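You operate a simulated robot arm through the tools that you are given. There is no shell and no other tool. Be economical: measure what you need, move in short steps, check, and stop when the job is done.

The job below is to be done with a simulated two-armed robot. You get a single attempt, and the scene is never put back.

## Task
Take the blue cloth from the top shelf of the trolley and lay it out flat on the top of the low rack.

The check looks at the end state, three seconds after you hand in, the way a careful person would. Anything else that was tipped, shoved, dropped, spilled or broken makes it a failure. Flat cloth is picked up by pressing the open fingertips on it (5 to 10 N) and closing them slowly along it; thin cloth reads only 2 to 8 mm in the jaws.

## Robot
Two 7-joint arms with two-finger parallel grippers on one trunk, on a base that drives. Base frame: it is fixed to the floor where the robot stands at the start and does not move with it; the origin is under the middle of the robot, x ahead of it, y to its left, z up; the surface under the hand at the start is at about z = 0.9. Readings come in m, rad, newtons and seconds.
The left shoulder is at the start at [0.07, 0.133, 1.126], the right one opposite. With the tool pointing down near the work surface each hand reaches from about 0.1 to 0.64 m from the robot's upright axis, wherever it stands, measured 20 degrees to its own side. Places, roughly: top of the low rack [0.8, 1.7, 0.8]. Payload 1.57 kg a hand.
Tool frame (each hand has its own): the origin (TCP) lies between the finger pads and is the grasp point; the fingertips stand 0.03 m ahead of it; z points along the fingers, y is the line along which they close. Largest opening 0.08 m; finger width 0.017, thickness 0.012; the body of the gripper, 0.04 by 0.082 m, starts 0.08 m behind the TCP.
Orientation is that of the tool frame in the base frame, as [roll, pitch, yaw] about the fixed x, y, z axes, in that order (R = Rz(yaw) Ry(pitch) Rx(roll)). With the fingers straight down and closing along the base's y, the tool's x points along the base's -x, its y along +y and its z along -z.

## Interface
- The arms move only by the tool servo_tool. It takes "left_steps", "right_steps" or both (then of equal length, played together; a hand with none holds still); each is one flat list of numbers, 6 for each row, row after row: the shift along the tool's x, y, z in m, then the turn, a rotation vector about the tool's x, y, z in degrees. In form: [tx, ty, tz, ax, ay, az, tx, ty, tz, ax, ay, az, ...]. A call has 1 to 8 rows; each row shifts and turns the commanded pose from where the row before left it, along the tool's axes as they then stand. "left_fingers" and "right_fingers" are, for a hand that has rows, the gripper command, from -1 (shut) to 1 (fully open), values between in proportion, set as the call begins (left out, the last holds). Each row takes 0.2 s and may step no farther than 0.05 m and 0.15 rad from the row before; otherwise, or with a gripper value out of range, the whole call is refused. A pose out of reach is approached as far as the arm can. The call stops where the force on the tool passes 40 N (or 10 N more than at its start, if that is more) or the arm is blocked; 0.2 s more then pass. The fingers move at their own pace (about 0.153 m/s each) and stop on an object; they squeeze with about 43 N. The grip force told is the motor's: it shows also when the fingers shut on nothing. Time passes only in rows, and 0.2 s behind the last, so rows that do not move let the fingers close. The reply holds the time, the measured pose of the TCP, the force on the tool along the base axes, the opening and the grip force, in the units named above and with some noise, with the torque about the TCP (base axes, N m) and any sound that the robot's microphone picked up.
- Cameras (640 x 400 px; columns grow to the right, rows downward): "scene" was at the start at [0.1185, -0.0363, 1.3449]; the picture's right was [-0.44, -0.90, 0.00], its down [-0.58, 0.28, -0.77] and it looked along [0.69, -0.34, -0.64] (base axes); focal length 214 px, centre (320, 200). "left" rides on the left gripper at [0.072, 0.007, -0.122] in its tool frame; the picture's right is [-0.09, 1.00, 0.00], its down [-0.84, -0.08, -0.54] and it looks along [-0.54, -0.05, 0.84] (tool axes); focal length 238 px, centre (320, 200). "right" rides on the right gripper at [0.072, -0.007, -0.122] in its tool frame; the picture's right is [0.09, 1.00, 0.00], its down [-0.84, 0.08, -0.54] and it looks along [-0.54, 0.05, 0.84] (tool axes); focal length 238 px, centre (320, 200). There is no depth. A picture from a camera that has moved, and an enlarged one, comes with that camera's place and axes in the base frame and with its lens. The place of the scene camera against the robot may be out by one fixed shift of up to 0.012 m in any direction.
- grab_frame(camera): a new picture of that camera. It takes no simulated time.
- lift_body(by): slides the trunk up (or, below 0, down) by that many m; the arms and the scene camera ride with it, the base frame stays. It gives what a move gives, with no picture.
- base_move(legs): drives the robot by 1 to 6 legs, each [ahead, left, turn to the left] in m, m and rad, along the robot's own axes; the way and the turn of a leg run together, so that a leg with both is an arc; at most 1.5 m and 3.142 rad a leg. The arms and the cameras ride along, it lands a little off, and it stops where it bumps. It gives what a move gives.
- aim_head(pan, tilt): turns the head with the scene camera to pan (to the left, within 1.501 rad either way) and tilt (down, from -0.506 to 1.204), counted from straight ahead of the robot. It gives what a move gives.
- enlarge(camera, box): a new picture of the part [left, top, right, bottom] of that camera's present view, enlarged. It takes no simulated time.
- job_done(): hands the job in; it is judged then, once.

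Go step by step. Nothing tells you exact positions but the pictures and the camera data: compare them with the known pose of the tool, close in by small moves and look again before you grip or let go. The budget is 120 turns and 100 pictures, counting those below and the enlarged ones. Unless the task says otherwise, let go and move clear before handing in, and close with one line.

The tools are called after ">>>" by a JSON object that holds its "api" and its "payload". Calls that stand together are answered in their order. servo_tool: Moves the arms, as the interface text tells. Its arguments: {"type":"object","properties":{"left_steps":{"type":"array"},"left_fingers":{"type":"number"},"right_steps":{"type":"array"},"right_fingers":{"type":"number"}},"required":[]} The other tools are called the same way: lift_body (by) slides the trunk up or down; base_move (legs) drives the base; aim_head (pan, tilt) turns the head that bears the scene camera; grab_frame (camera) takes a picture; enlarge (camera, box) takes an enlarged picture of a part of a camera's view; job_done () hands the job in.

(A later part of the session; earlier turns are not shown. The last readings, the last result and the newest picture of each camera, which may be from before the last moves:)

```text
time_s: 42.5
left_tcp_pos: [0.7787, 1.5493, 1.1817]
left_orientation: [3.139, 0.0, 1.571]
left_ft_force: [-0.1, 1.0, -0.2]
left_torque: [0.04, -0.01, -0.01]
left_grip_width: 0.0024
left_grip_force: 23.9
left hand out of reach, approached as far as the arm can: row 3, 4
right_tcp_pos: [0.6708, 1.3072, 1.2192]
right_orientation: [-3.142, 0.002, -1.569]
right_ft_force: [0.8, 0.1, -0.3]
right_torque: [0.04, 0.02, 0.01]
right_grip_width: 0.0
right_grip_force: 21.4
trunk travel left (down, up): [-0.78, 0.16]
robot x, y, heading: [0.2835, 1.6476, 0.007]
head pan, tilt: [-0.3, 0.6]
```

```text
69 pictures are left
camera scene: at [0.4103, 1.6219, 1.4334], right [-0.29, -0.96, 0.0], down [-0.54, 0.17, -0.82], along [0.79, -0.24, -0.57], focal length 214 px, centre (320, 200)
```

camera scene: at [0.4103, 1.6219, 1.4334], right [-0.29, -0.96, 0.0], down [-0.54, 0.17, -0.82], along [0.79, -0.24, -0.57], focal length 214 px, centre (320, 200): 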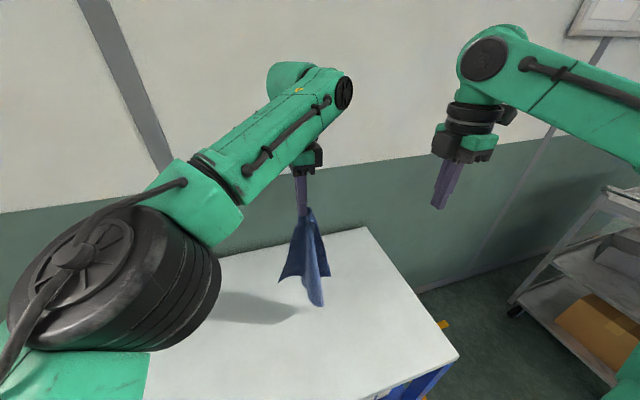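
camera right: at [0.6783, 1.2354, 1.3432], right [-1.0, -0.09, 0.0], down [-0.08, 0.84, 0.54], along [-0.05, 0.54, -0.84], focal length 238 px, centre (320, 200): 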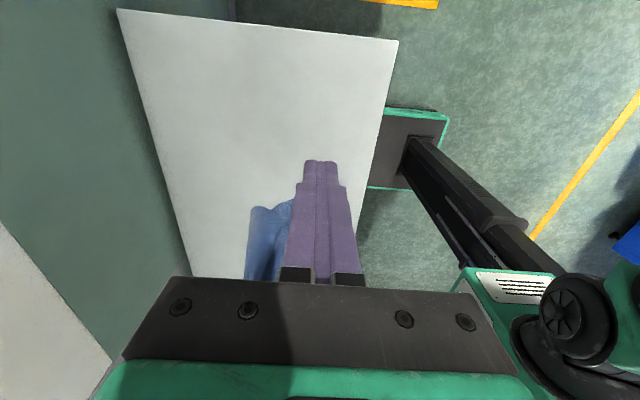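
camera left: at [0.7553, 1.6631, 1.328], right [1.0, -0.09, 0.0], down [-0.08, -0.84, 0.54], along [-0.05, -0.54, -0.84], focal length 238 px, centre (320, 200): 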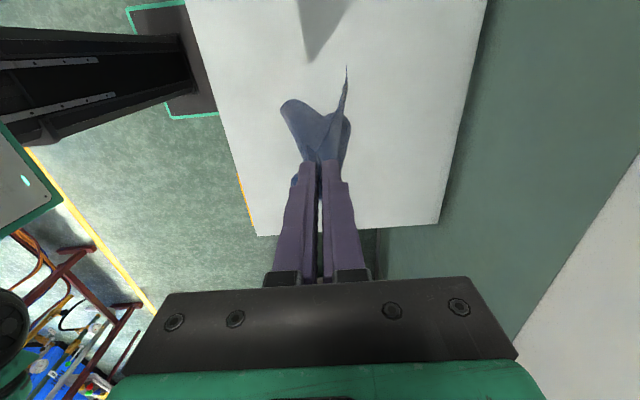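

>>> {"api": "servo_tool", "payload": {"left_steps": [0.004, -0.003, 0.02, 0, 0, 0, 0.01, -0.007, 0.02, 0, 0, 0, 0.0137, -0.01, 0.02, 0, 0, 0, 0.0137, -0.01, 0.02, 0, 0, 0, 0.0137, -0.01, 0.02, 0, 0, 0, 0.0137, -0.01, 0.02, 0, 0, 0, 0.0137, -0.01, 0.02, 0, 0, 0, 0.0137, -0.01, 0.02, 0, 0, 0]}}

>>> {"api": "grab_frame", "payload": {"camera": "scene"}}

```text
time_s: 44.3
left_tcp_pos: [0.7077, 1.6487, 1.021]
left_orientation: [-3.141, 0.002, 1.57]
left_ft_force: [-0.1, -0.4, 0.0]
left_torque: [0.02, -0.02, 0.02]
left_grip_width: 0.0024
left_grip_force: 24.4
right_tcp_pos: [0.6712, 1.3087, 1.22]
right_orientation: [-3.141, -0.001, -1.568]
right_ft_force: [-0.5, 0.0, -0.4]
right_torque: [-0.01, 0.03, 0.01]
right_grip_width: 0.0
right_grip_force: 21.2
trunk travel left (down, up): [-0.78, 0.16]
robot x, y, heading: [0.2849, 1.6444, 0.005]
head pan, tilt: [-0.3, 0.6]
```

```text
68 pictures are left
camera scene: at [0.4099, 1.6239, 1.4335], right [-0.29, -0.96, 0.0], down [-0.54, 0.17, -0.83], along [0.79, -0.24, -0.56], focal length 214 px, centre (320, 200)
```

scene: 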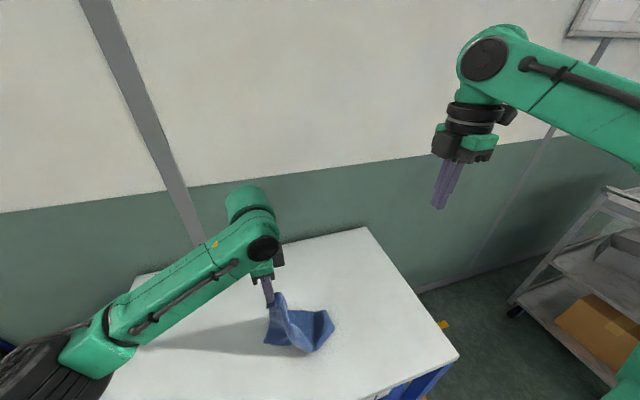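

It's laying down along the diagonal, so I'll continue.

>>> {"api": "servo_tool", "payload": {"left_steps": [0.016, -0.01, 0.02, 0, 0, 0, 0.016, -0.01, 0.02, 0, 0, 0, 0.016, -0.01, 0.02, 0, 0, 0, 0.016, -0.01, 0.02, 0, 0, 0, 0.016, -0.01, 0.02, 0, 0, 0, 0.016, -0.01, 0.02, 0, 0, 0, 0.016, -0.01, 0.02, 0, 0, 0, 0.016, -0.01, 0.018, 0, 0, 0]}}

>>> {"api": "grab_frame", "payload": {"camera": "scene"}}

>>> {"api": "grab_frame", "payload": {"camera": "right"}}

>>> {"api": "grab_frame", "payload": {"camera": "left"}}

```text
time_s: 46.1
left_tcp_pos: [0.6273, 1.7753, 0.8646]
left_orientation: [-3.141, 0.001, 1.571]
left_ft_force: [-0.3, 0.1, 0.9]
left_torque: [0.03, -0.01, -0.03]
left_grip_width: 0.0028
left_grip_force: 24.1
right_tcp_pos: [0.67, 1.3084, 1.2203]
right_orientation: [-3.139, 0.0, -1.569]
right_ft_force: [-0.3, 1.3, 0.5]
right_torque: [0.01, -0.01, -0.02]
right_grip_width: 0.0
right_grip_force: 21.5
trunk travel left (down, up): [-0.78, 0.16]
robot x, y, heading: [0.2828, 1.6466, 0.005]
head pan, tilt: [-0.3, 0.6]
```

```text
67 pictures are left
camera scene: at [0.4094, 1.6237, 1.4335], right [-0.29, -0.96, 0.0], down [-0.54, 0.17, -0.83], along [0.79, -0.24, -0.56], focal length 214 px, centre (320, 200)
```

scene: 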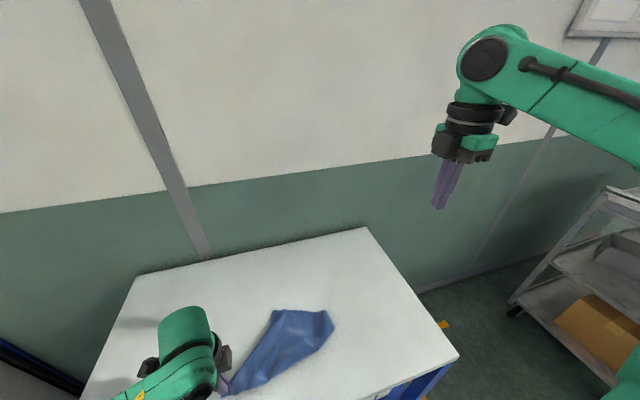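

```text
66 pictures are left
camera right: at [0.6776, 1.2362, 1.3436], right [-1.0, -0.09, 0.0], down [-0.08, 0.84, 0.54], along [-0.05, 0.54, -0.84], focal length 238 px, centre (320, 200)
```

right: 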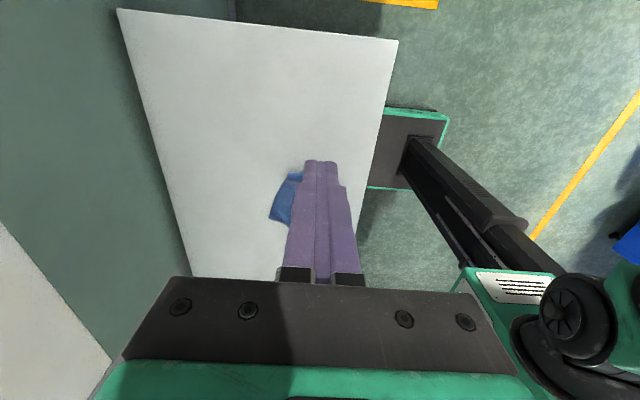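

```text
65 pictures are left
camera left: at [0.6341, 1.8472, 0.9861], right [1.0, -0.09, 0.0], down [-0.08, -0.84, 0.54], along [-0.05, -0.54, -0.84], focal length 238 px, centre (320, 200)
```

left: 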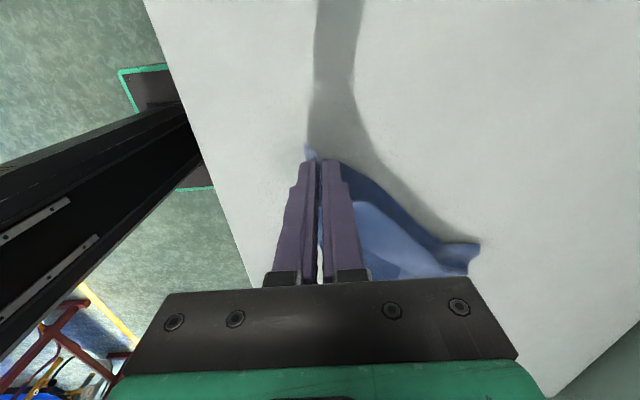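

>>> {"api": "aim_head", "payload": {"pan": 0.0, "tilt": 1.0}}

>>> {"api": "grab_frame", "payload": {"camera": "scene"}}

>>> {"api": "enlarge", "payload": {"camera": "scene", "box": [220, 80, 460, 230]}}

```text
time_s: 46.9
left_tcp_pos: [0.6285, 1.7749, 0.8652]
left_orientation: [-3.142, 0.0, 1.571]
left_ft_force: [0.5, -0.1, -0.2]
left_torque: [-0.01, -0.02, 0.01]
left_grip_width: 0.0024
left_grip_force: 24.2
right_tcp_pos: [0.6721, 1.308, 1.2187]
right_orientation: [3.14, 0.001, -1.568]
right_ft_force: [0.6, -0.1, -0.1]
right_torque: [0.01, -0.01, -0.03]
right_grip_width: 0.0
right_grip_force: 21.6
trunk travel left (down, up): [-0.78, 0.16]
robot x, y, heading: [0.2795, 1.6481, 0.005]
head pan, tilt: [0.0, 1.0]
```

```text
64 pictures are left
camera scene: at [0.3954, 1.6487, 1.4014], right [0.0, -1.0, 0.0], down [-0.84, 0.0, -0.54], along [0.54, 0.0, -0.84], focal length 214 px, centre (320, 200)
```

scene: 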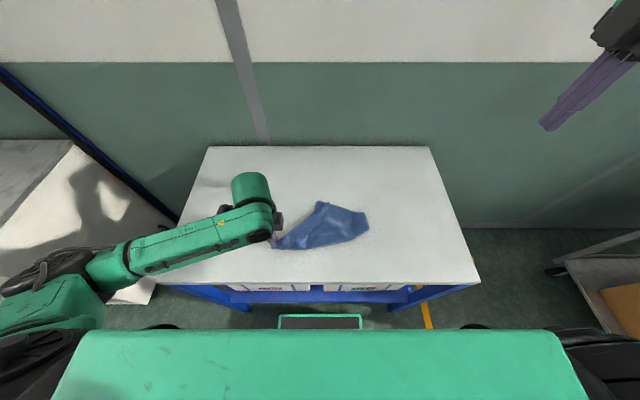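

```text
2.67 times, centred on (340, 155) of scene
camera zoom: at [0.3954, 1.6487, 1.4014], right [0.0, -1.0, 0.0], down [-0.84, 0.0, -0.54], along [0.54, 0.0, -0.84], focal length 572 px, centre (267, 320)
```

zoom: 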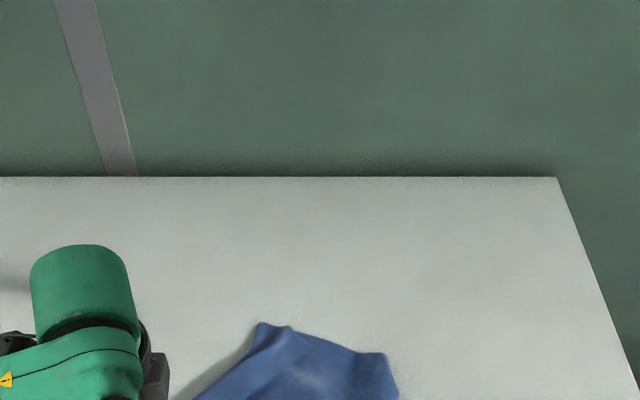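

>>> {"api": "enlarge", "payload": {"camera": "scene", "box": [250, 180, 410, 280]}}

```text
4.00 times, centred on (330, 230) of scene
camera zoom: at [0.3954, 1.6487, 1.4014], right [0.0, -1.0, 0.0], down [-0.84, 0.0, -0.54], along [0.54, 0.0, -0.84], focal length 858 px, centre (280, 80)
```

zoom: 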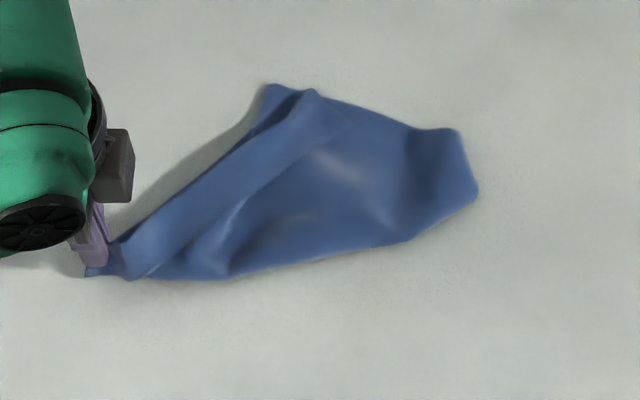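

The cloth lies folded along its diagonal. The left hand holds one corner, and both side corners seem to sit together near [0.775, 1.63]. I'll bring the right wrist camera over for a closer look.

>>> {"api": "servo_tool", "payload": {"right_steps": [-0.035, -0.013, 0.025, 0, 0, 0, -0.035, -0.013, 0.025, 0, 0, 0, -0.035, -0.013, 0.025, 0, 0, 0, -0.035, -0.013, 0.025, 0, 0, 0, -0.035, -0.013, 0.025, 0, 0, 0, -0.035, -0.013, 0.025, 0, 0, 0], "right_fingers": 0}}

>>> {"api": "grab_frame", "payload": {"camera": "right"}}

>>> {"api": "grab_frame", "payload": {"camera": "scene"}}

```text
time_s: 48.3
left_tcp_pos: [0.6287, 1.7768, 0.8647]
left_orientation: [-3.14, 0.001, 1.572]
left_ft_force: [0.0, 0.2, 0.8]
left_torque: [-0.04, 0.0, 0.0]
left_grip_width: 0.0023
left_grip_force: 24.1
right_tcp_pos: [0.7516, 1.5194, 1.0683]
right_orientation: [3.138, 0.002, -1.571]
right_ft_force: [0.3, -0.4, 0.3]
right_torque: [0.0, 0.03, -0.02]
right_grip_width: 0.0399
right_grip_force: 0.0
trunk travel left (down, up): [-0.78, 0.16]
robot x, y, heading: [0.287, 1.6482, 0.006]
head pan, tilt: [0.0, 1.0]
```

```text
61 pictures are left
camera right: at [0.7594, 1.4478, 1.1916], right [-1.0, -0.09, 0.0], down [-0.08, 0.84, 0.54], along [-0.05, 0.54, -0.84], focal length 238 px, centre (320, 200)
```

right: 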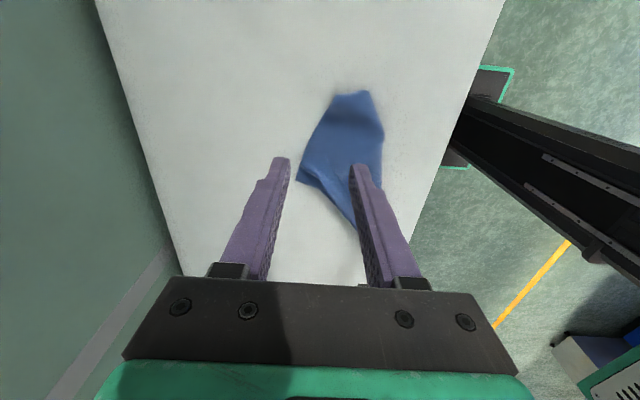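

```text
60 pictures are left
camera scene: at [0.3972, 1.6504, 1.4012], right [0.0, -1.0, 0.0], down [-0.84, 0.0, -0.54], along [0.54, 0.0, -0.84], focal length 214 px, centre (320, 200)
```

scene: 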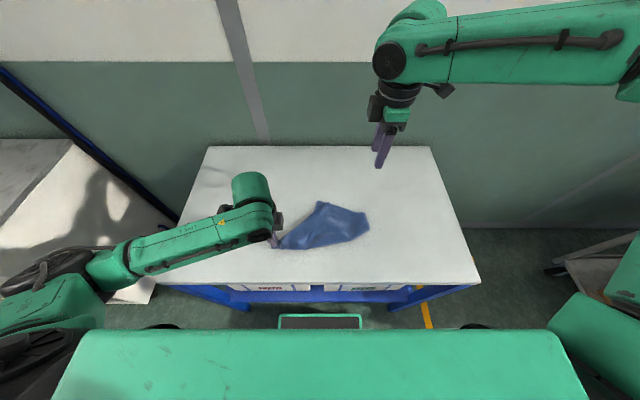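

>>> {"api": "enlarge", "payload": {"camera": "right", "box": [270, 70, 430, 240]}}

>>> {"api": "enlarge", "payload": {"camera": "scene", "box": [260, 190, 380, 265]}}

```text
2.35 times, centred on (350, 155) of right
camera zoom: at [0.7594, 1.4478, 1.1916], right [-1.0, -0.09, 0.0], down [-0.08, 0.84, 0.54], along [-0.05, 0.54, -0.84], focal length 561 px, centre (249, 306)
```

zoom: 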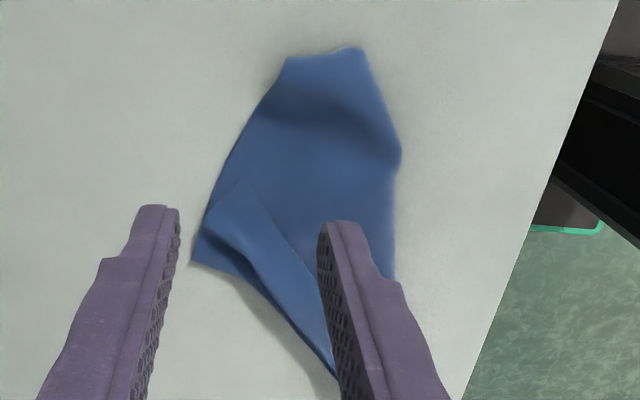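

```text
5.33 times, centred on (320, 228) of scene
camera zoom: at [0.3972, 1.6504, 1.4012], right [0.0, -1.0, 0.0], down [-0.84, 0.0, -0.54], along [0.54, 0.0, -0.84], focal length 1144 px, centre (320, 53)
```

zoom: 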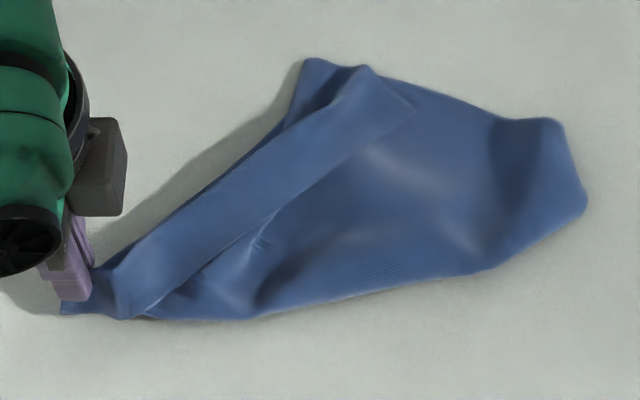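

A clear picture now: a strip along one edge is folded over, with a free corner on top at about [0.75, 1.593], agreed by both cameras. I'll turn the right jaws along the strip and position over it.

>>> {"api": "servo_tool", "payload": {"right_steps": [-0.036, 0.0025, 0, 0, 0, 0, -0.036, 0.0025, 0, 0, 0, 0, -0.036, 0.0025, 0, 0, 0, 8.3, 0, 0, 0, 0, 0, 8.3, 0, 0, 0, 0, 0, 8.3, 0, 0, 0, 0, 0, 8.3, 0, 0, 0, 0, 0, 8.3, 0, 0, 0, 0, 0, 8.3], "right_fingers": -0.15}}

>>> {"api": "servo_tool", "payload": {"right_steps": [0, 0, 0.04, 0, 0, 0, 0, 0, 0.04, 0, 0, 0, 0, 0, 0.04, 0, 0, 0, 0, 0, 0.03, 0, 0, 0]}}

>>> {"api": "grab_frame", "payload": {"camera": "right"}}

>>> {"api": "enlarge", "payload": {"camera": "scene", "box": [250, 140, 410, 265]}}

```text
time_s: 50.1
left_tcp_pos: [0.6276, 1.7748, 0.865]
left_orientation: [-3.141, -0.001, 1.57]
left_ft_force: [0.5, -0.1, 1.0]
left_torque: [-0.01, 0.01, 0.03]
left_grip_width: 0.0029
left_grip_force: 23.5
right_tcp_pos: [0.7169, 1.588, 1.0718]
right_orientation: [-3.141, 0.001, -2.442]
right_ft_force: [-0.4, 0.8, -0.7]
right_torque: [0.0, -0.03, -0.02]
right_grip_width: 0.0339
right_grip_force: 0.0
right hand out of reach, approached as far as the arm can: row 2, 3
trunk travel left (down, up): [-0.78, 0.16]
robot x, y, heading: [0.281, 1.6457, 0.007]
head pan, tilt: [0.0, 1.0]
```

```text
time_s: 51.1
left_tcp_pos: [0.6274, 1.7748, 0.8638]
left_orientation: [3.141, 0.002, 1.57]
left_ft_force: [0.1, 0.1, -0.1]
left_torque: [-0.01, 0.0, 0.02]
left_grip_width: 0.0028
left_grip_force: 24.3
right_tcp_pos: [0.6988, 1.5614, 0.9339]
right_orientation: [3.141, 0.001, -2.44]
right_ft_force: [-0.2, -0.8, 1.1]
right_torque: [-0.02, -0.02, 0.01]
right_grip_width: 0.0339
right_grip_force: 0.0
right hand out of reach, approached as far as the arm can: row 1, 2, 3, 4
trunk travel left (down, up): [-0.78, 0.16]
robot x, y, heading: [0.2859, 1.646, 0.005]
head pan, tilt: [0.0, 1.0]
```

```text
57 pictures are left
camera right: at [0.6483, 1.5072, 1.057], right [-0.71, 0.7, 0.0], down [0.59, 0.6, 0.54], along [0.38, 0.39, -0.84], focal length 238 px, centre (320, 200)
```

right: 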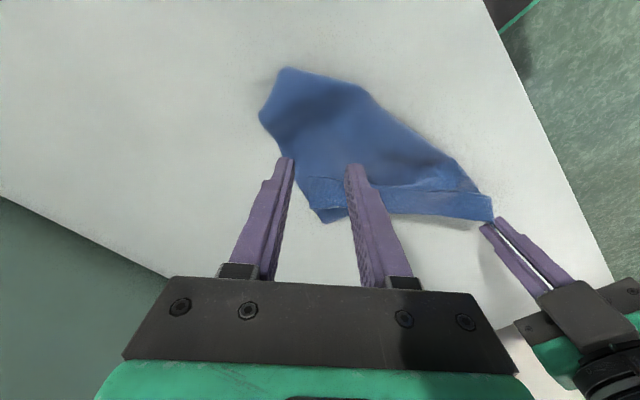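

```text
3.20 times, centred on (330, 202) of scene
camera zoom: at [0.3955, 1.6487, 1.4014], right [0.0, -1.0, 0.0], down [-0.84, 0.0, -0.54], along [0.54, 0.0, -0.84], focal length 686 px, centre (288, 192)
```

zoom: 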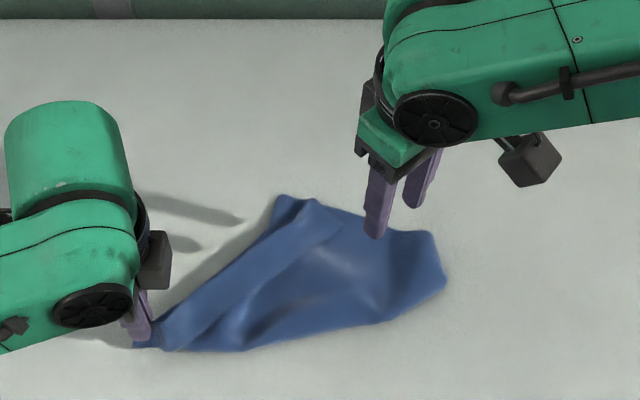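

The right arm is near its limit here because the trunk is too high and the spot crosses the body. I'll set the left corner down and release it, then lower the trunk and shift the base left for better reach.

>>> {"api": "servo_tool", "payload": {"left_steps": [0, 0, 0.015, 0, 0, 0, 0, 0, 0.012, 0, 0, 0, 0, 0, 0.003, 0, 0, 0, 0, 0, 0, 0, 0, 0], "right_steps": [0, 0, -0.03, 0, 0, 0, 0.02, 0, -0.03, 0, 0, 0, 0.02, 0, -0.03, 0, 0, 0, 0, 0, -0.03, 0, 0, 0]}}

>>> {"api": "grab_frame", "payload": {"camera": "left"}}

```text
time_s: 52.1
left_tcp_pos: [0.6275, 1.7751, 0.8348]
left_orientation: [-3.141, 0.002, 1.57]
left_ft_force: [-0.8, 0.2, 4.9]
left_torque: [-0.06, 0.02, -0.01]
left_grip_width: 0.0027
left_grip_force: 24.1
right_tcp_pos: [0.6676, 1.536, 1.0545]
right_orientation: [3.141, 0.0, -2.438]
right_ft_force: [-0.4, -0.1, 0.7]
right_torque: [-0.01, 0.03, -0.01]
right_grip_width: 0.034
right_grip_force: 0.1
trunk travel left (down, up): [-0.78, 0.16]
robot x, y, heading: [0.2841, 1.6478, -0.001]
head pan, tilt: [0.0, 1.0]
```

```text
55 pictures are left
camera left: at [0.6338, 1.8461, 0.956], right [1.0, -0.09, 0.0], down [-0.08, -0.84, 0.54], along [-0.05, -0.54, -0.84], focal length 238 px, centre (320, 200)
```

left: 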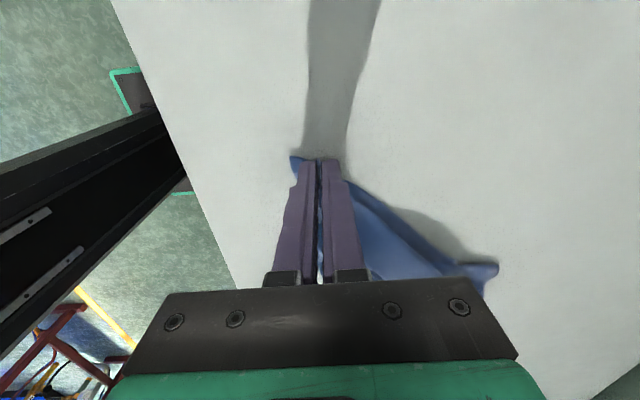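

The corner is on the surface at z≈0.803. I'll open the left hand and rise.

>>> {"api": "servo_tool", "payload": {"left_steps": [0, 0, 0, 0, 0, 0, 0, 0, 0, 0, 0, 0, 0, 0, -0.01, 0, 0, 0, 0, 0, -0.03, 0, 0, 0, 0, 0, -0.05, 0, 0, 0, 0, 0, -0.05, 0, 0, 0, 0, 0, -0.05, 0, 0, 0, 0, 0, -0.05, 0, 0, 0], "left_fingers": -0.3, "right_steps": [0, 0, 0, 0, 0, 0, 0, 0, 0, 0, 0, 0, 0, 0, 0, 0, 0, 0, 0, 0, 0, 0, 0, 0, 0, 0, -0.01, 0, 0, 0, 0, 0, -0.01, 0, 0, 0, 0, 0, -0.01, 0, 0, 0, 0, 0, -0.01, 0, 0, 0]}}

>>> {"api": "enlarge", "payload": {"camera": "scene", "box": [240, 180, 400, 280]}}

>>> {"api": "grab_frame", "payload": {"camera": "left"}}

```text
time_s: 53.9
left_tcp_pos: [0.6248, 1.7721, 1.0751]
left_orientation: [3.141, 0.001, 1.572]
left_ft_force: [-0.4, -0.8, -0.6]
left_torque: [0.0, 0.0, -0.01]
left_grip_width: 0.028
left_grip_force: 0.1
right_tcp_pos: [0.6675, 1.533, 1.0962]
right_orientation: [-3.141, 0.001, -2.438]
right_ft_force: [0.4, -0.3, 0.2]
right_torque: [0.0, -0.01, 0.0]
right_grip_width: 0.0341
right_grip_force: 0.1
trunk travel left (down, up): [-0.78, 0.16]
robot x, y, heading: [0.284, 1.6471, 0.003]
head pan, tilt: [0.0, 1.0]
```

```text
4.00 times, centred on (320, 230) of scene
camera zoom: at [0.3945, 1.6487, 1.4014], right [0.0, -1.0, 0.0], down [-0.84, 0.0, -0.54], along [0.54, 0.0, -0.84], focal length 858 px, centre (320, 80)
```

zoom: 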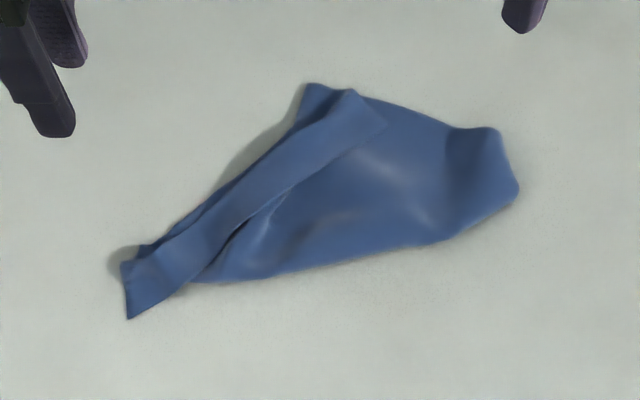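

```text
53 pictures are left
camera left: at [0.6314, 1.8438, 1.1968], right [1.0, -0.09, 0.0], down [-0.08, -0.84, 0.54], along [-0.05, -0.54, -0.84], focal length 238 px, centre (320, 200)
```

left: 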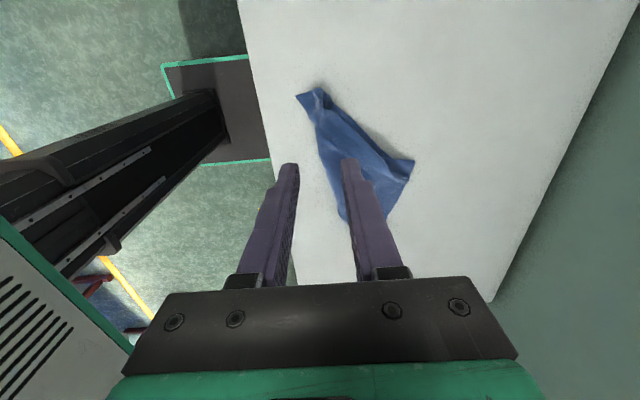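

Now the folded edge strip is clear: one corner at ~[0.58, 1.784], the other at ~[0.74, 1.594]. I'll lower the trunk and shift the robot left 0.1 m for better reach on both.

>>> {"api": "base_move", "payload": {"legs": [[0, 0.1, 0]]}}

>>> {"api": "lift_body", "payload": {"by": -0.14}}

>>> {"api": "enlarge", "payload": {"camera": "scene", "box": [260, 180, 460, 305]}}

>>> {"api": "grab_frame", "payload": {"camera": "right"}}

>>> {"api": "grab_frame", "payload": {"camera": "left"}}

```text
time_s: 55.1
left_tcp_pos: [0.6253, 1.8715, 1.0739]
left_orientation: [-3.142, -0.002, 1.57]
left_ft_force: [0.0, -0.7, 0.8]
left_torque: [0.01, 0.01, -0.02]
left_grip_width: 0.0279
left_grip_force: 0.0
right_tcp_pos: [0.669, 1.6324, 1.0935]
right_orientation: [3.141, 0.0, -2.44]
right_ft_force: [0.1, 0.5, 0.7]
right_torque: [0.04, 0.03, 0.02]
right_grip_width: 0.0337
right_grip_force: 0.0
trunk travel left (down, up): [-0.78, 0.16]
robot x, y, heading: [0.283, 1.7475, -0.0]
head pan, tilt: [0.0, 1.0]
```

```text
time_s: 56.8
left_tcp_pos: [0.6251, 1.8729, 0.9347]
left_orientation: [3.141, 0.0, 1.57]
left_ft_force: [-0.9, 0.0, 0.6]
left_torque: [0.02, -0.01, -0.01]
left_grip_width: 0.0281
left_grip_force: 0.0
right_tcp_pos: [0.6687, 1.6351, 0.9549]
right_orientation: [3.141, 0.001, -2.438]
right_ft_force: [0.9, 0.0, -0.1]
right_torque: [-0.02, 0.01, 0.03]
right_grip_width: 0.0341
right_grip_force: 0.0
trunk travel left (down, up): [-0.64, 0.3]
robot x, y, heading: [0.2837, 1.7471, -0.001]
head pan, tilt: [0.0, 1.0]
```

```text
3.20 times, centred on (360, 242) of scene
camera zoom: at [0.3951, 1.7503, 1.2614], right [0.0, -1.0, 0.0], down [-0.84, 0.0, -0.54], along [0.54, 0.0, -0.84], focal length 686 px, centre (192, 64)
```

zoom: 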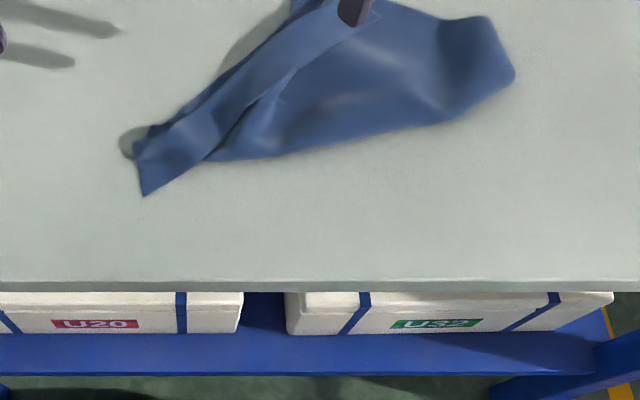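

```text
51 pictures are left
camera right: at [0.6179, 1.5826, 1.0782], right [-0.71, 0.7, 0.0], down [0.59, 0.6, 0.54], along [0.38, 0.39, -0.84], focal length 238 px, centre (320, 200)
```

right: 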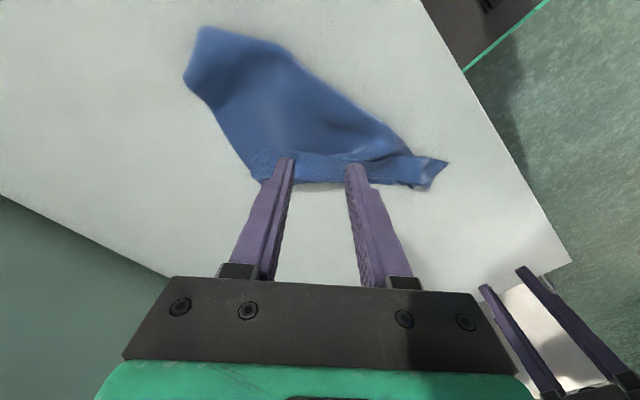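

```text
50 pictures are left
camera left: at [0.6324, 1.9449, 1.0561], right [1.0, -0.09, 0.0], down [-0.08, -0.84, 0.54], along [-0.05, -0.54, -0.84], focal length 238 px, centre (320, 200)
```

left: 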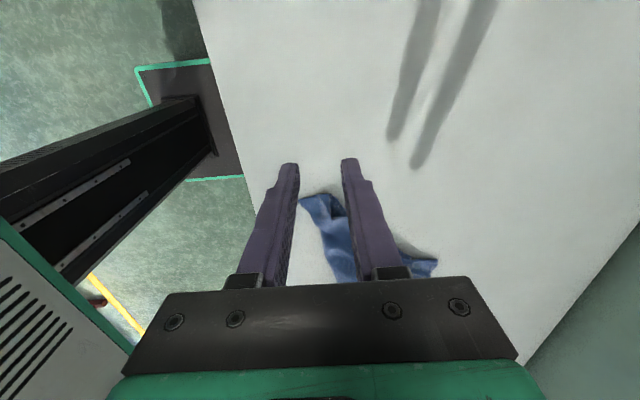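

I'll line up both hands: left at [0.631, 1.768], right at [0.738, 1.632], and look again low down.

>>> {"api": "servo_tool", "payload": {"left_steps": [-0.035, 0.002, 0.01, 0, 0, 0, -0.035, 0.002, 0.01, 0, 0, 0, -0.035, 0.002, 0.02, 0, 0, 0], "right_steps": [-0.017, -0.0157, 0.02, 0, 0, 0, -0.017, -0.0157, 0.02, 0, 0, 0, -0.017, -0.0157, 0.02, 0, 0, 0], "left_fingers": -0.45, "right_fingers": -0.35}}

>>> {"api": "grab_frame", "payload": {"camera": "right"}}

>>> {"api": "grab_frame", "payload": {"camera": "left"}}

>>> {"api": "enlarge", "payload": {"camera": "scene", "box": [260, 150, 460, 275]}}

```text
time_s: 57.6
left_tcp_pos: [0.6323, 1.7665, 0.8931]
left_orientation: [-3.141, -0.002, 1.569]
left_ft_force: [0.6, -1.2, 0.3]
left_torque: [0.01, 0.01, 0.0]
left_grip_width: 0.0217
left_grip_force: 0.0
right_tcp_pos: [0.74, 1.6305, 0.893]
right_orientation: [3.137, 0.001, -2.439]
right_ft_force: [0.2, -0.2, -0.8]
right_torque: [0.05, 0.0, 0.01]
right_grip_width: 0.0258
right_grip_force: 0.0
trunk travel left (down, up): [-0.64, 0.3]
robot x, y, heading: [0.2837, 1.7494, -0.002]
head pan, tilt: [0.0, 1.0]
```

```text
49 pictures are left
camera right: at [0.6892, 1.5783, 1.0168], right [-0.71, 0.7, 0.0], down [0.59, 0.6, 0.54], along [0.38, 0.39, -0.84], focal length 238 px, centre (320, 200)
```

right: 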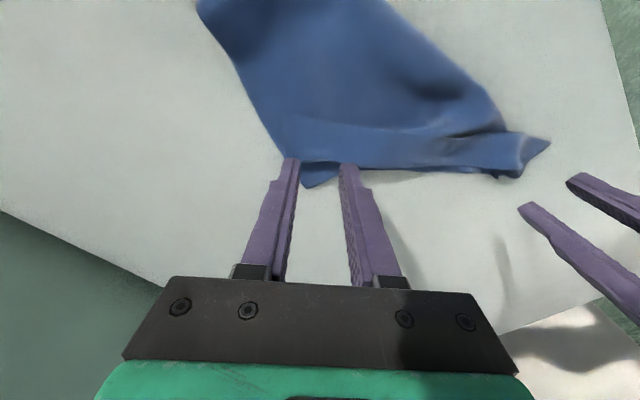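

```text
48 pictures are left
camera left: at [0.6388, 1.8381, 1.0145], right [1.0, -0.09, 0.0], down [-0.08, -0.84, 0.54], along [-0.05, -0.54, -0.84], focal length 238 px, centre (320, 200)
```

left: 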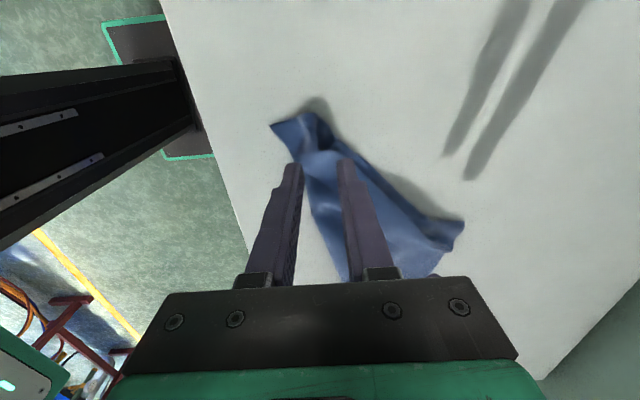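

```text
3.20 times, centred on (360, 212) of scene
camera zoom: at [0.3973, 1.7486, 1.2612], right [0.0, -1.0, 0.0], down [-0.84, 0.0, -0.54], along [0.54, 0.0, -0.84], focal length 686 px, centre (192, 160)
```

zoom: 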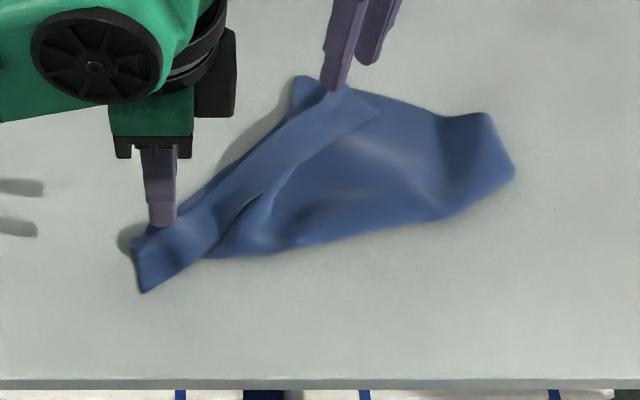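

>>> {"api": "enlarge", "payload": {"camera": "right", "box": [230, 80, 430, 205]}}

>>> {"api": "enlarge", "payload": {"camera": "left", "box": [240, 80, 400, 180]}}

```text
3.20 times, centred on (330, 142) of right
camera zoom: at [0.6892, 1.5783, 1.0168], right [-0.71, 0.7, 0.0], down [0.59, 0.6, 0.54], along [0.38, 0.39, -0.84], focal length 763 px, centre (288, 384)
```

zoom: 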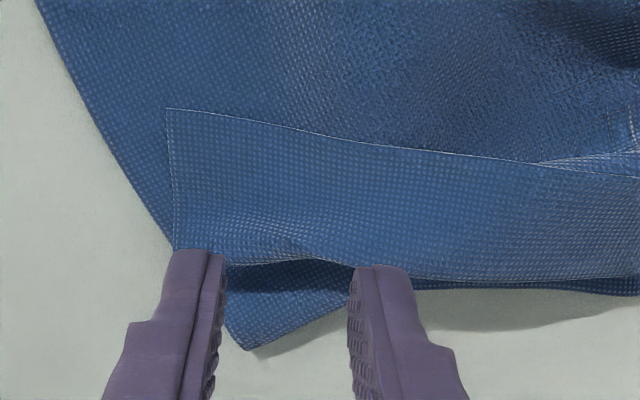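

```text
4.00 times, centred on (320, 130) of left
camera zoom: at [0.6388, 1.8381, 1.0145], right [1.0, -0.09, 0.0], down [-0.08, -0.84, 0.54], along [-0.05, -0.54, -0.84], focal length 953 px, centre (320, 480)
```

zoom: 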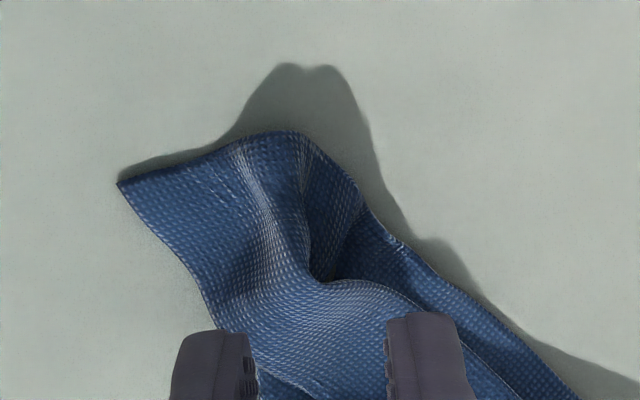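

The close-ups show both targets well: the right hand is centred on the free strip end, and the left sits around the old ridge after a small shift. Now I'll go down.

>>> {"api": "servo_tool", "payload": {"left_steps": [0.005, -0.005, 0.02, 0, 0, 0, 0, 0, 0.02, 0, 0, 0, 0, 0, 0.015, 0, 0, 0], "right_steps": [0, 0, 0.02, 0, 0, 0, 0, 0, 0.02, 0, 0, 0, 0, 0, 0.015, 0, 0, 0]}}

>>> {"api": "servo_tool", "payload": {"left_steps": [0, 0, 0.002, 0, 0, 0, 0, 0, 0.001, 0, 0, 0], "right_steps": [0, 0, 0.002, 0, 0, 0, 0, 0, 0.001, 0, 0, 0]}}

```text
time_s: 58.4
left_tcp_pos: [0.6257, 1.7733, 0.8393]
left_orientation: [-3.141, 0.0, 1.57]
left_ft_force: [-0.3, -0.5, 0.3]
left_torque: [0.02, 0.0, 0.0]
left_grip_width: 0.0218
left_grip_force: 0.0
right_tcp_pos: [0.7371, 1.6313, 0.8382]
right_orientation: [-3.141, 0.0, -2.439]
right_ft_force: [-0.3, 1.0, -0.4]
right_torque: [0.03, 0.0, 0.01]
right_grip_width: 0.0257
right_grip_force: 0.1
trunk travel left (down, up): [-0.64, 0.3]
robot x, y, heading: [0.2855, 1.7455, -0.001]
head pan, tilt: [0.0, 1.0]
```

```text
time_s: 59.0
left_tcp_pos: [0.6271, 1.7742, 0.8358]
left_orientation: [3.141, 0.0, 1.569]
left_ft_force: [-0.5, 0.5, -0.5]
left_torque: [-0.01, 0.01, -0.01]
left_grip_width: 0.0222
left_grip_force: 0.1
right_tcp_pos: [0.7385, 1.6316, 0.8357]
right_orientation: [3.141, -0.001, -2.44]
right_ft_force: [-0.1, -0.2, 0.9]
right_torque: [0.0, -0.01, -0.03]
right_grip_width: 0.0259
right_grip_force: 0.1
trunk travel left (down, up): [-0.64, 0.3]
robot x, y, heading: [0.2824, 1.7507, -0.002]
head pan, tilt: [0.0, 1.0]
```

>>> {"api": "servo_tool", "payload": {"left_steps": [0, 0, 0.001, 0, 0, 0, 0, 0, 0.001, 0, 0, 0], "right_steps": [0, 0, 0.001, 0, 0, 0, 0, 0, 0.001, 0, 0, 0]}}

```text
time_s: 59.6
left_tcp_pos: [0.627, 1.772, 0.8334]
left_orientation: [3.14, 0.002, 1.569]
left_ft_force: [-0.2, 0.5, -0.2]
left_torque: [-0.06, -0.02, 0.0]
left_grip_width: 0.0218
left_grip_force: 0.1
right_tcp_pos: [0.7375, 1.6312, 0.8354]
right_orientation: [3.142, 0.001, -2.439]
right_ft_force: [0.0, 0.5, 0.7]
right_torque: [0.03, -0.01, -0.03]
right_grip_width: 0.026
right_grip_force: 0.1
trunk travel left (down, up): [-0.64, 0.3]
robot x, y, heading: [0.2823, 1.7477, -0.002]
head pan, tilt: [0.0, 1.0]
```

>>> {"api": "servo_tool", "payload": {"left_steps": [0, 0, 0.001, 0, 0, 0, 0, 0, 0.001, 0, 0, 0], "right_steps": [0, 0, 0.001, 0, 0, 0, 0, 0, 0.001, 0, 0, 0]}}

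```text
time_s: 60.2
left_tcp_pos: [0.6258, 1.7733, 0.8324]
left_orientation: [3.139, 0.002, 1.568]
left_ft_force: [0.6, 0.4, 0.5]
left_torque: [0.01, 0.04, 0.06]
left_grip_width: 0.0221
left_grip_force: 0.1
right_tcp_pos: [0.7384, 1.6318, 0.8331]
right_orientation: [-3.141, 0.001, -2.44]
right_ft_force: [-1.1, -1.0, 4.6]
right_torque: [0.07, 0.08, -0.01]
right_grip_width: 0.0257
right_grip_force: 0.0
trunk travel left (down, up): [-0.64, 0.3]
robot x, y, heading: [0.2855, 1.7511, -0.0]
head pan, tilt: [0.0, 1.0]
```

Right is in contact at about 5 N; the left needs a little more.

>>> {"api": "servo_tool", "payload": {"left_steps": [0, 0, 0.001, 0, 0, 0, 0, 0, 0.0007, 0, 0, 0], "right_steps": [0, 0, 0.0002, 0, 0, 0, 0, 0, 0, 0, 0, 0]}}

```text
time_s: 60.8
left_tcp_pos: [0.6261, 1.7738, 0.8323]
left_orientation: [3.137, 0.003, 1.57]
left_ft_force: [0.1, 0.0, 8.1]
left_torque: [0.0, -0.07, -0.05]
left_grip_width: 0.0224
left_grip_force: 0.2
right_tcp_pos: [0.737, 1.6312, 0.8338]
right_orientation: [-3.141, 0.003, -2.44]
right_ft_force: [1.7, 0.7, 7.5]
right_torque: [0.17, 0.04, 0.01]
right_grip_width: 0.0251
right_grip_force: 0.1
trunk travel left (down, up): [-0.64, 0.3]
robot x, y, heading: [0.2843, 1.7534, -0.001]
head pan, tilt: [0.0, 1.0]
```

Both press at about 8 N, so I'll close slowly.

>>> {"api": "servo_tool", "payload": {"left_steps": [0, 0, 0, 0, 0, 0, 0, 0, 0, 0, 0, 0], "right_steps": [0, 0, 0, 0, 0, 0, 0, 0, 0, 0, 0, 0], "left_fingers": -0.65, "right_fingers": -0.6}}

>>> {"api": "servo_tool", "payload": {"left_steps": [0, 0, 0, 0, 0, 0, 0, 0, 0, 0, 0, 0], "right_steps": [0, 0, 0, 0, 0, 0, 0, 0, 0, 0, 0, 0], "left_fingers": -0.8, "right_fingers": -0.8}}

>>> {"api": "servo_tool", "payload": {"left_steps": [0, 0, 0, 0, 0, 0, 0, 0, 0, 0, 0, 0, 0, 0, 0, 0, 0, 0], "right_steps": [0, 0, 0, 0, 0, 0, 0, 0, 0, 0, 0, 0, 0, 0, 0, 0, 0, 0], "left_fingers": -1, "right_fingers": -1}}

>>> {"api": "enlarge", "payload": {"camera": "right", "box": [230, 60, 430, 185]}}

>>> {"api": "enlarge", "payload": {"camera": "left", "box": [220, 80, 420, 205]}}

```text
time_s: 61.4
left_tcp_pos: [0.6261, 1.7725, 0.8318]
left_orientation: [3.137, 0.001, 1.569]
left_ft_force: [0.4, -1.3, 11.4]
left_torque: [-0.05, -0.06, 0.03]
left_grip_width: 0.0135
left_grip_force: 0.0
right_tcp_pos: [0.7361, 1.6309, 0.8338]
right_orientation: [-3.138, 0.002, -2.439]
right_ft_force: [1.5, 1.4, 8.4]
right_torque: [0.18, 0.07, -0.02]
right_grip_width: 0.0162
right_grip_force: 0.1
trunk travel left (down, up): [-0.64, 0.3]
robot x, y, heading: [0.2856, 1.752, -0.003]
head pan, tilt: [0.0, 1.0]
```

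```text
time_s: 62.0
left_tcp_pos: [0.6265, 1.7739, 0.832]
left_orientation: [3.139, 0.0, 1.57]
left_ft_force: [0.4, -0.2, 13.9]
left_torque: [-0.04, -0.03, 0.01]
left_grip_width: 0.0087
left_grip_force: 0.4
right_tcp_pos: [0.7361, 1.6308, 0.8333]
right_orientation: [-3.141, 0.001, -2.441]
right_ft_force: [-0.3, 0.4, 6.4]
right_torque: [0.11, 0.04, 0.04]
right_grip_width: 0.0083
right_grip_force: 0.0
trunk travel left (down, up): [-0.64, 0.3]
robot x, y, heading: [0.2845, 1.7523, -0.008]
head pan, tilt: [0.0, 1.0]
```

```text
time_s: 62.8
left_tcp_pos: [0.6252, 1.7736, 0.8325]
left_orientation: [3.138, 0.002, 1.569]
left_ft_force: [2.0, 1.2, 18.3]
left_torque: [0.02, -0.06, 0.01]
left_grip_width: 0.0038
left_grip_force: 25.2
right_tcp_pos: [0.7364, 1.6308, 0.8329]
right_orientation: [-3.14, 0.002, -2.44]
right_ft_force: [-0.8, 0.4, 4.2]
right_torque: [0.03, 0.01, -0.01]
right_grip_width: 0.002
right_grip_force: 23.5
trunk travel left (down, up): [-0.64, 0.3]
robot x, y, heading: [0.2849, 1.7451, -0.0]
head pan, tilt: [0.0, 1.0]
```

```text
3.20 times, centred on (330, 122) of right
camera zoom: at [0.6856, 1.5794, 0.9568], right [-0.71, 0.7, 0.0], down [0.59, 0.6, 0.54], along [0.38, 0.39, -0.84], focal length 763 px, centre (288, 448)
```

zoom: 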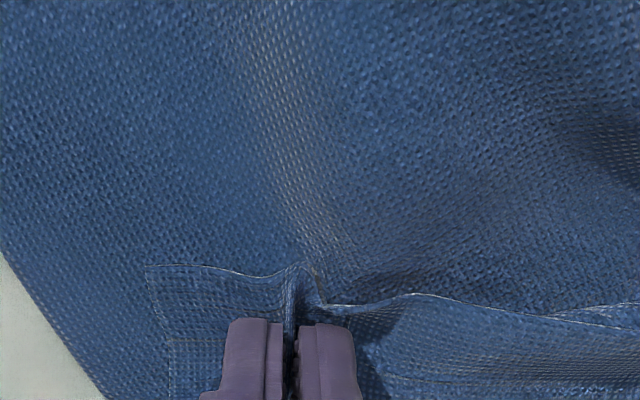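

```text
3.20 times, centred on (320, 142) of left
camera zoom: at [0.632, 1.845, 0.9536], right [1.0, -0.09, 0.0], down [-0.08, -0.84, 0.54], along [-0.05, -0.54, -0.84], focal length 763 px, centre (320, 384)
```

zoom: 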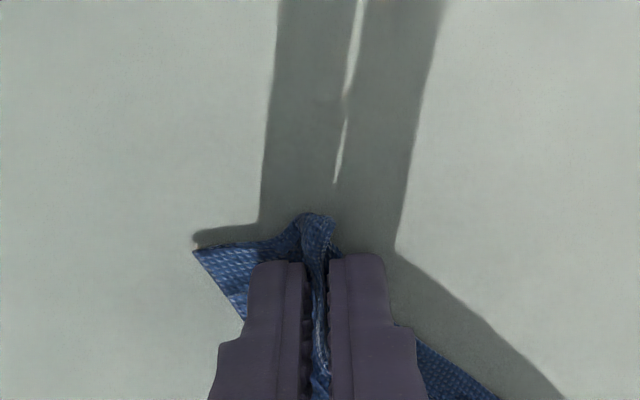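

Both ends are pinched and the top edge is clean. I'll lift both together.

>>> {"api": "servo_tool", "payload": {"left_steps": [0, 0, -0.015, 0, 0, 0, 0, 0, -0.02, 0, 0, 0, 0, 0, -0.025, 0, 0, 0, 0, 0, -0.025, 0, 0, 0, 0, 0, -0.025, 0, 0, 0, 0, 0, -0.02, 0, 0, 0, 0, 0, 0, 0, 0, 0], "right_steps": [0, 0, -0.015, 0, 0, 0, 0, 0, -0.02, 0, 0, 0, 0, 0, -0.025, 0, 0, 0, 0, 0, -0.025, 0, 0, 0, 0, 0, -0.025, 0, 0, 0, 0, 0, -0.02, 0, 0, 0, 0, 0, 0, 0, 0, 0]}}

>>> {"api": "grab_frame", "payload": {"camera": "scene"}}

```text
time_s: 64.4
left_tcp_pos: [0.6266, 1.7726, 0.9604]
left_orientation: [3.142, 0.001, 1.57]
left_ft_force: [0.2, 0.0, -0.1]
left_torque: [0.01, 0.03, 0.0]
left_grip_width: 0.0024
left_grip_force: 23.9
right_tcp_pos: [0.7374, 1.6304, 0.9635]
right_orientation: [3.141, 0.0, -2.44]
right_ft_force: [0.1, -0.2, -0.2]
right_torque: [-0.04, 0.0, -0.05]
right_grip_width: 0.0019
right_grip_force: 23.6
trunk travel left (down, up): [-0.64, 0.3]
robot x, y, heading: [0.2848, 1.7478, -0.002]
head pan, tilt: [0.0, 1.0]
```

```text
42 pictures are left
camera scene: at [0.3955, 1.7503, 1.2614], right [0.0, -1.0, 0.0], down [-0.84, 0.0, -0.54], along [0.54, 0.0, -0.84], focal length 214 px, centre (320, 200)
```

scene: 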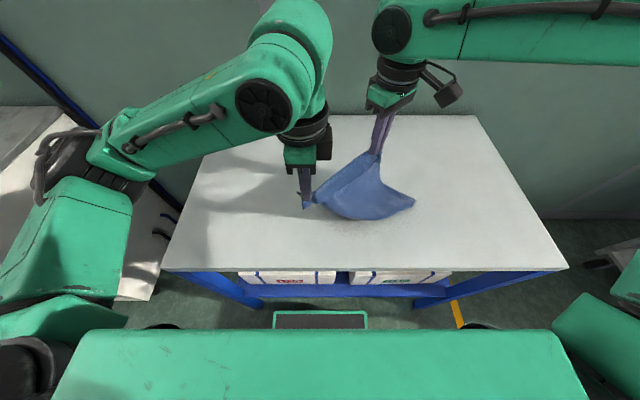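

>>> {"api": "lift_body", "payload": {"by": 0.17}}

>>> {"api": "grab_frame", "payload": {"camera": "scene"}}

>>> {"api": "grab_frame", "payload": {"camera": "right"}}

```text
time_s: 66.3
left_tcp_pos: [0.6261, 1.7746, 1.1302]
left_orientation: [-3.141, 0.0, 1.569]
left_ft_force: [0.8, -0.2, 0.2]
left_torque: [0.02, 0.01, -0.03]
left_grip_width: 0.0024
left_grip_force: 24.5
right_tcp_pos: [0.7371, 1.6318, 1.1322]
right_orientation: [-3.141, 0.0, -2.44]
right_ft_force: [0.2, -0.1, 0.4]
right_torque: [-0.03, -0.03, -0.02]
right_grip_width: 0.0022
right_grip_force: 23.6
trunk travel left (down, up): [-0.81, 0.13]
robot x, y, heading: [0.2833, 1.7493, -0.006]
head pan, tilt: [0.0, 1.0]
```

```text
41 pictures are left
camera scene: at [0.3954, 1.7503, 1.4313], right [0.0, -1.0, 0.0], down [-0.84, 0.0, -0.54], along [0.54, 0.0, -0.84], focal length 214 px, centre (320, 200)
```

scene: 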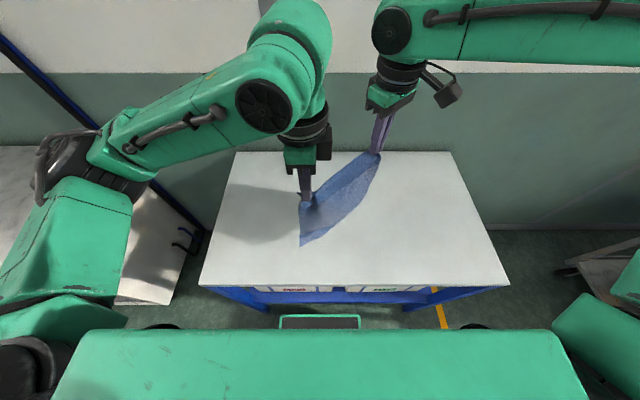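

```text
40 pictures are left
camera right: at [0.6874, 1.5794, 1.2559], right [-0.71, 0.7, 0.0], down [0.59, 0.6, 0.54], along [0.38, 0.39, -0.84], focal length 238 px, centre (320, 200)
```

right: 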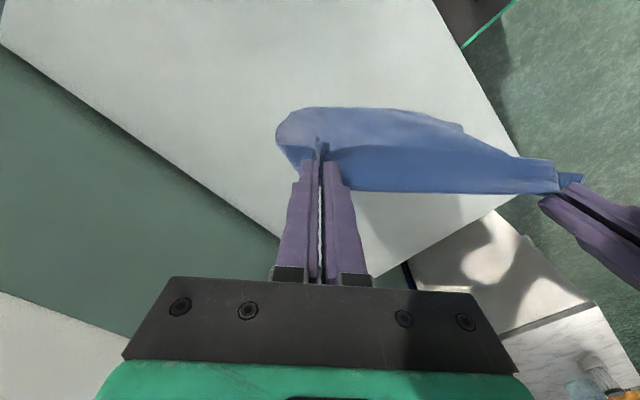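

The cloth now hangs as an open sheet between the hands. I'll turn the pair so the held edge runs along y, keeping the spacing exactly constant, and draw it to x≈0.62.

>>> {"api": "servo_tool", "payload": {"left_steps": [0.0057, -0.0021, 0, 0, 0, 6.3, 0.0045, -0.002, 0, 0, 0, 6.3, 0.0034, -0.0019, 0, 0, 0, 6.3, 0.0024, -0.0016, 0, 0, 0, 6.3, 0.0013, -0.0012, 0, 0, 0, 6.3, 0.0002, -0.0006, 0, 0, 0, 6.3], "right_steps": [0.0178, 0.0075, 0, 0, 0, 6.3, 0.0185, 0.0068, 0, 0, 0, 6.3, 0.019, 0.0057, 0, 0, 0, 6.3, 0.0195, 0.0047, 0, 0, 0, 6.3, 0.0198, 0.0036, 0, 0, 0, 6.3, 0.0201, 0.0026, 0, 0, 0, 6.3]}}

>>> {"api": "grab_frame", "payload": {"camera": "scene"}}

>>> {"api": "grab_frame", "payload": {"camera": "right"}}

```text
time_s: 67.7
left_tcp_pos: [0.6194, 1.7922, 1.1314]
left_orientation: [3.141, 0.0, 0.908]
left_ft_force: [-0.3, 0.8, 0.2]
left_torque: [-0.02, 0.0, -0.02]
left_grip_width: 0.0024
left_grip_force: 23.8
right_tcp_pos: [0.6197, 1.6131, 1.134]
right_orientation: [3.14, 0.001, -3.1]
right_ft_force: [0.4, -1.1, 0.4]
right_torque: [-0.02, -0.03, 0.01]
right_grip_width: 0.002
right_grip_force: 23.8
trunk travel left (down, up): [-0.81, 0.13]
robot x, y, heading: [0.286, 1.7486, 0.002]
head pan, tilt: [0.0, 1.0]
```

```text
39 pictures are left
camera scene: at [0.3941, 1.7501, 1.4315], right [0.0, -1.0, 0.0], down [-0.84, 0.0, -0.54], along [0.54, 0.0, -0.84], focal length 214 px, centre (320, 200)
```

scene: 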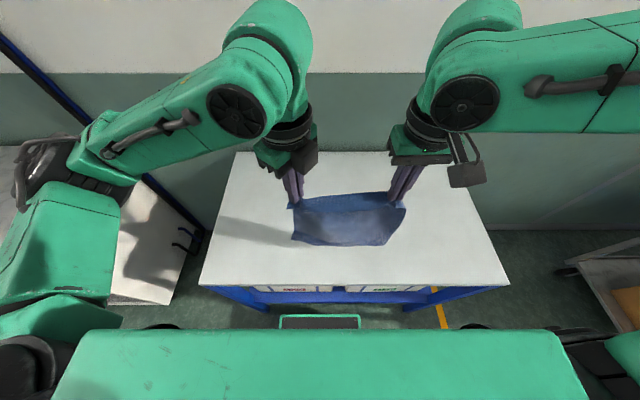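

```text
38 pictures are left
camera right: at [0.5477, 1.6025, 1.2566], right [-0.13, 0.99, 0.0], down [0.83, 0.11, 0.54], along [0.54, 0.07, -0.84], focal length 238 px, centre (320, 200)
```

right: 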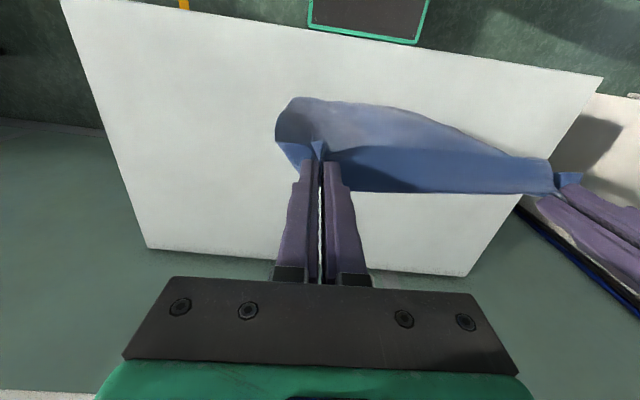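

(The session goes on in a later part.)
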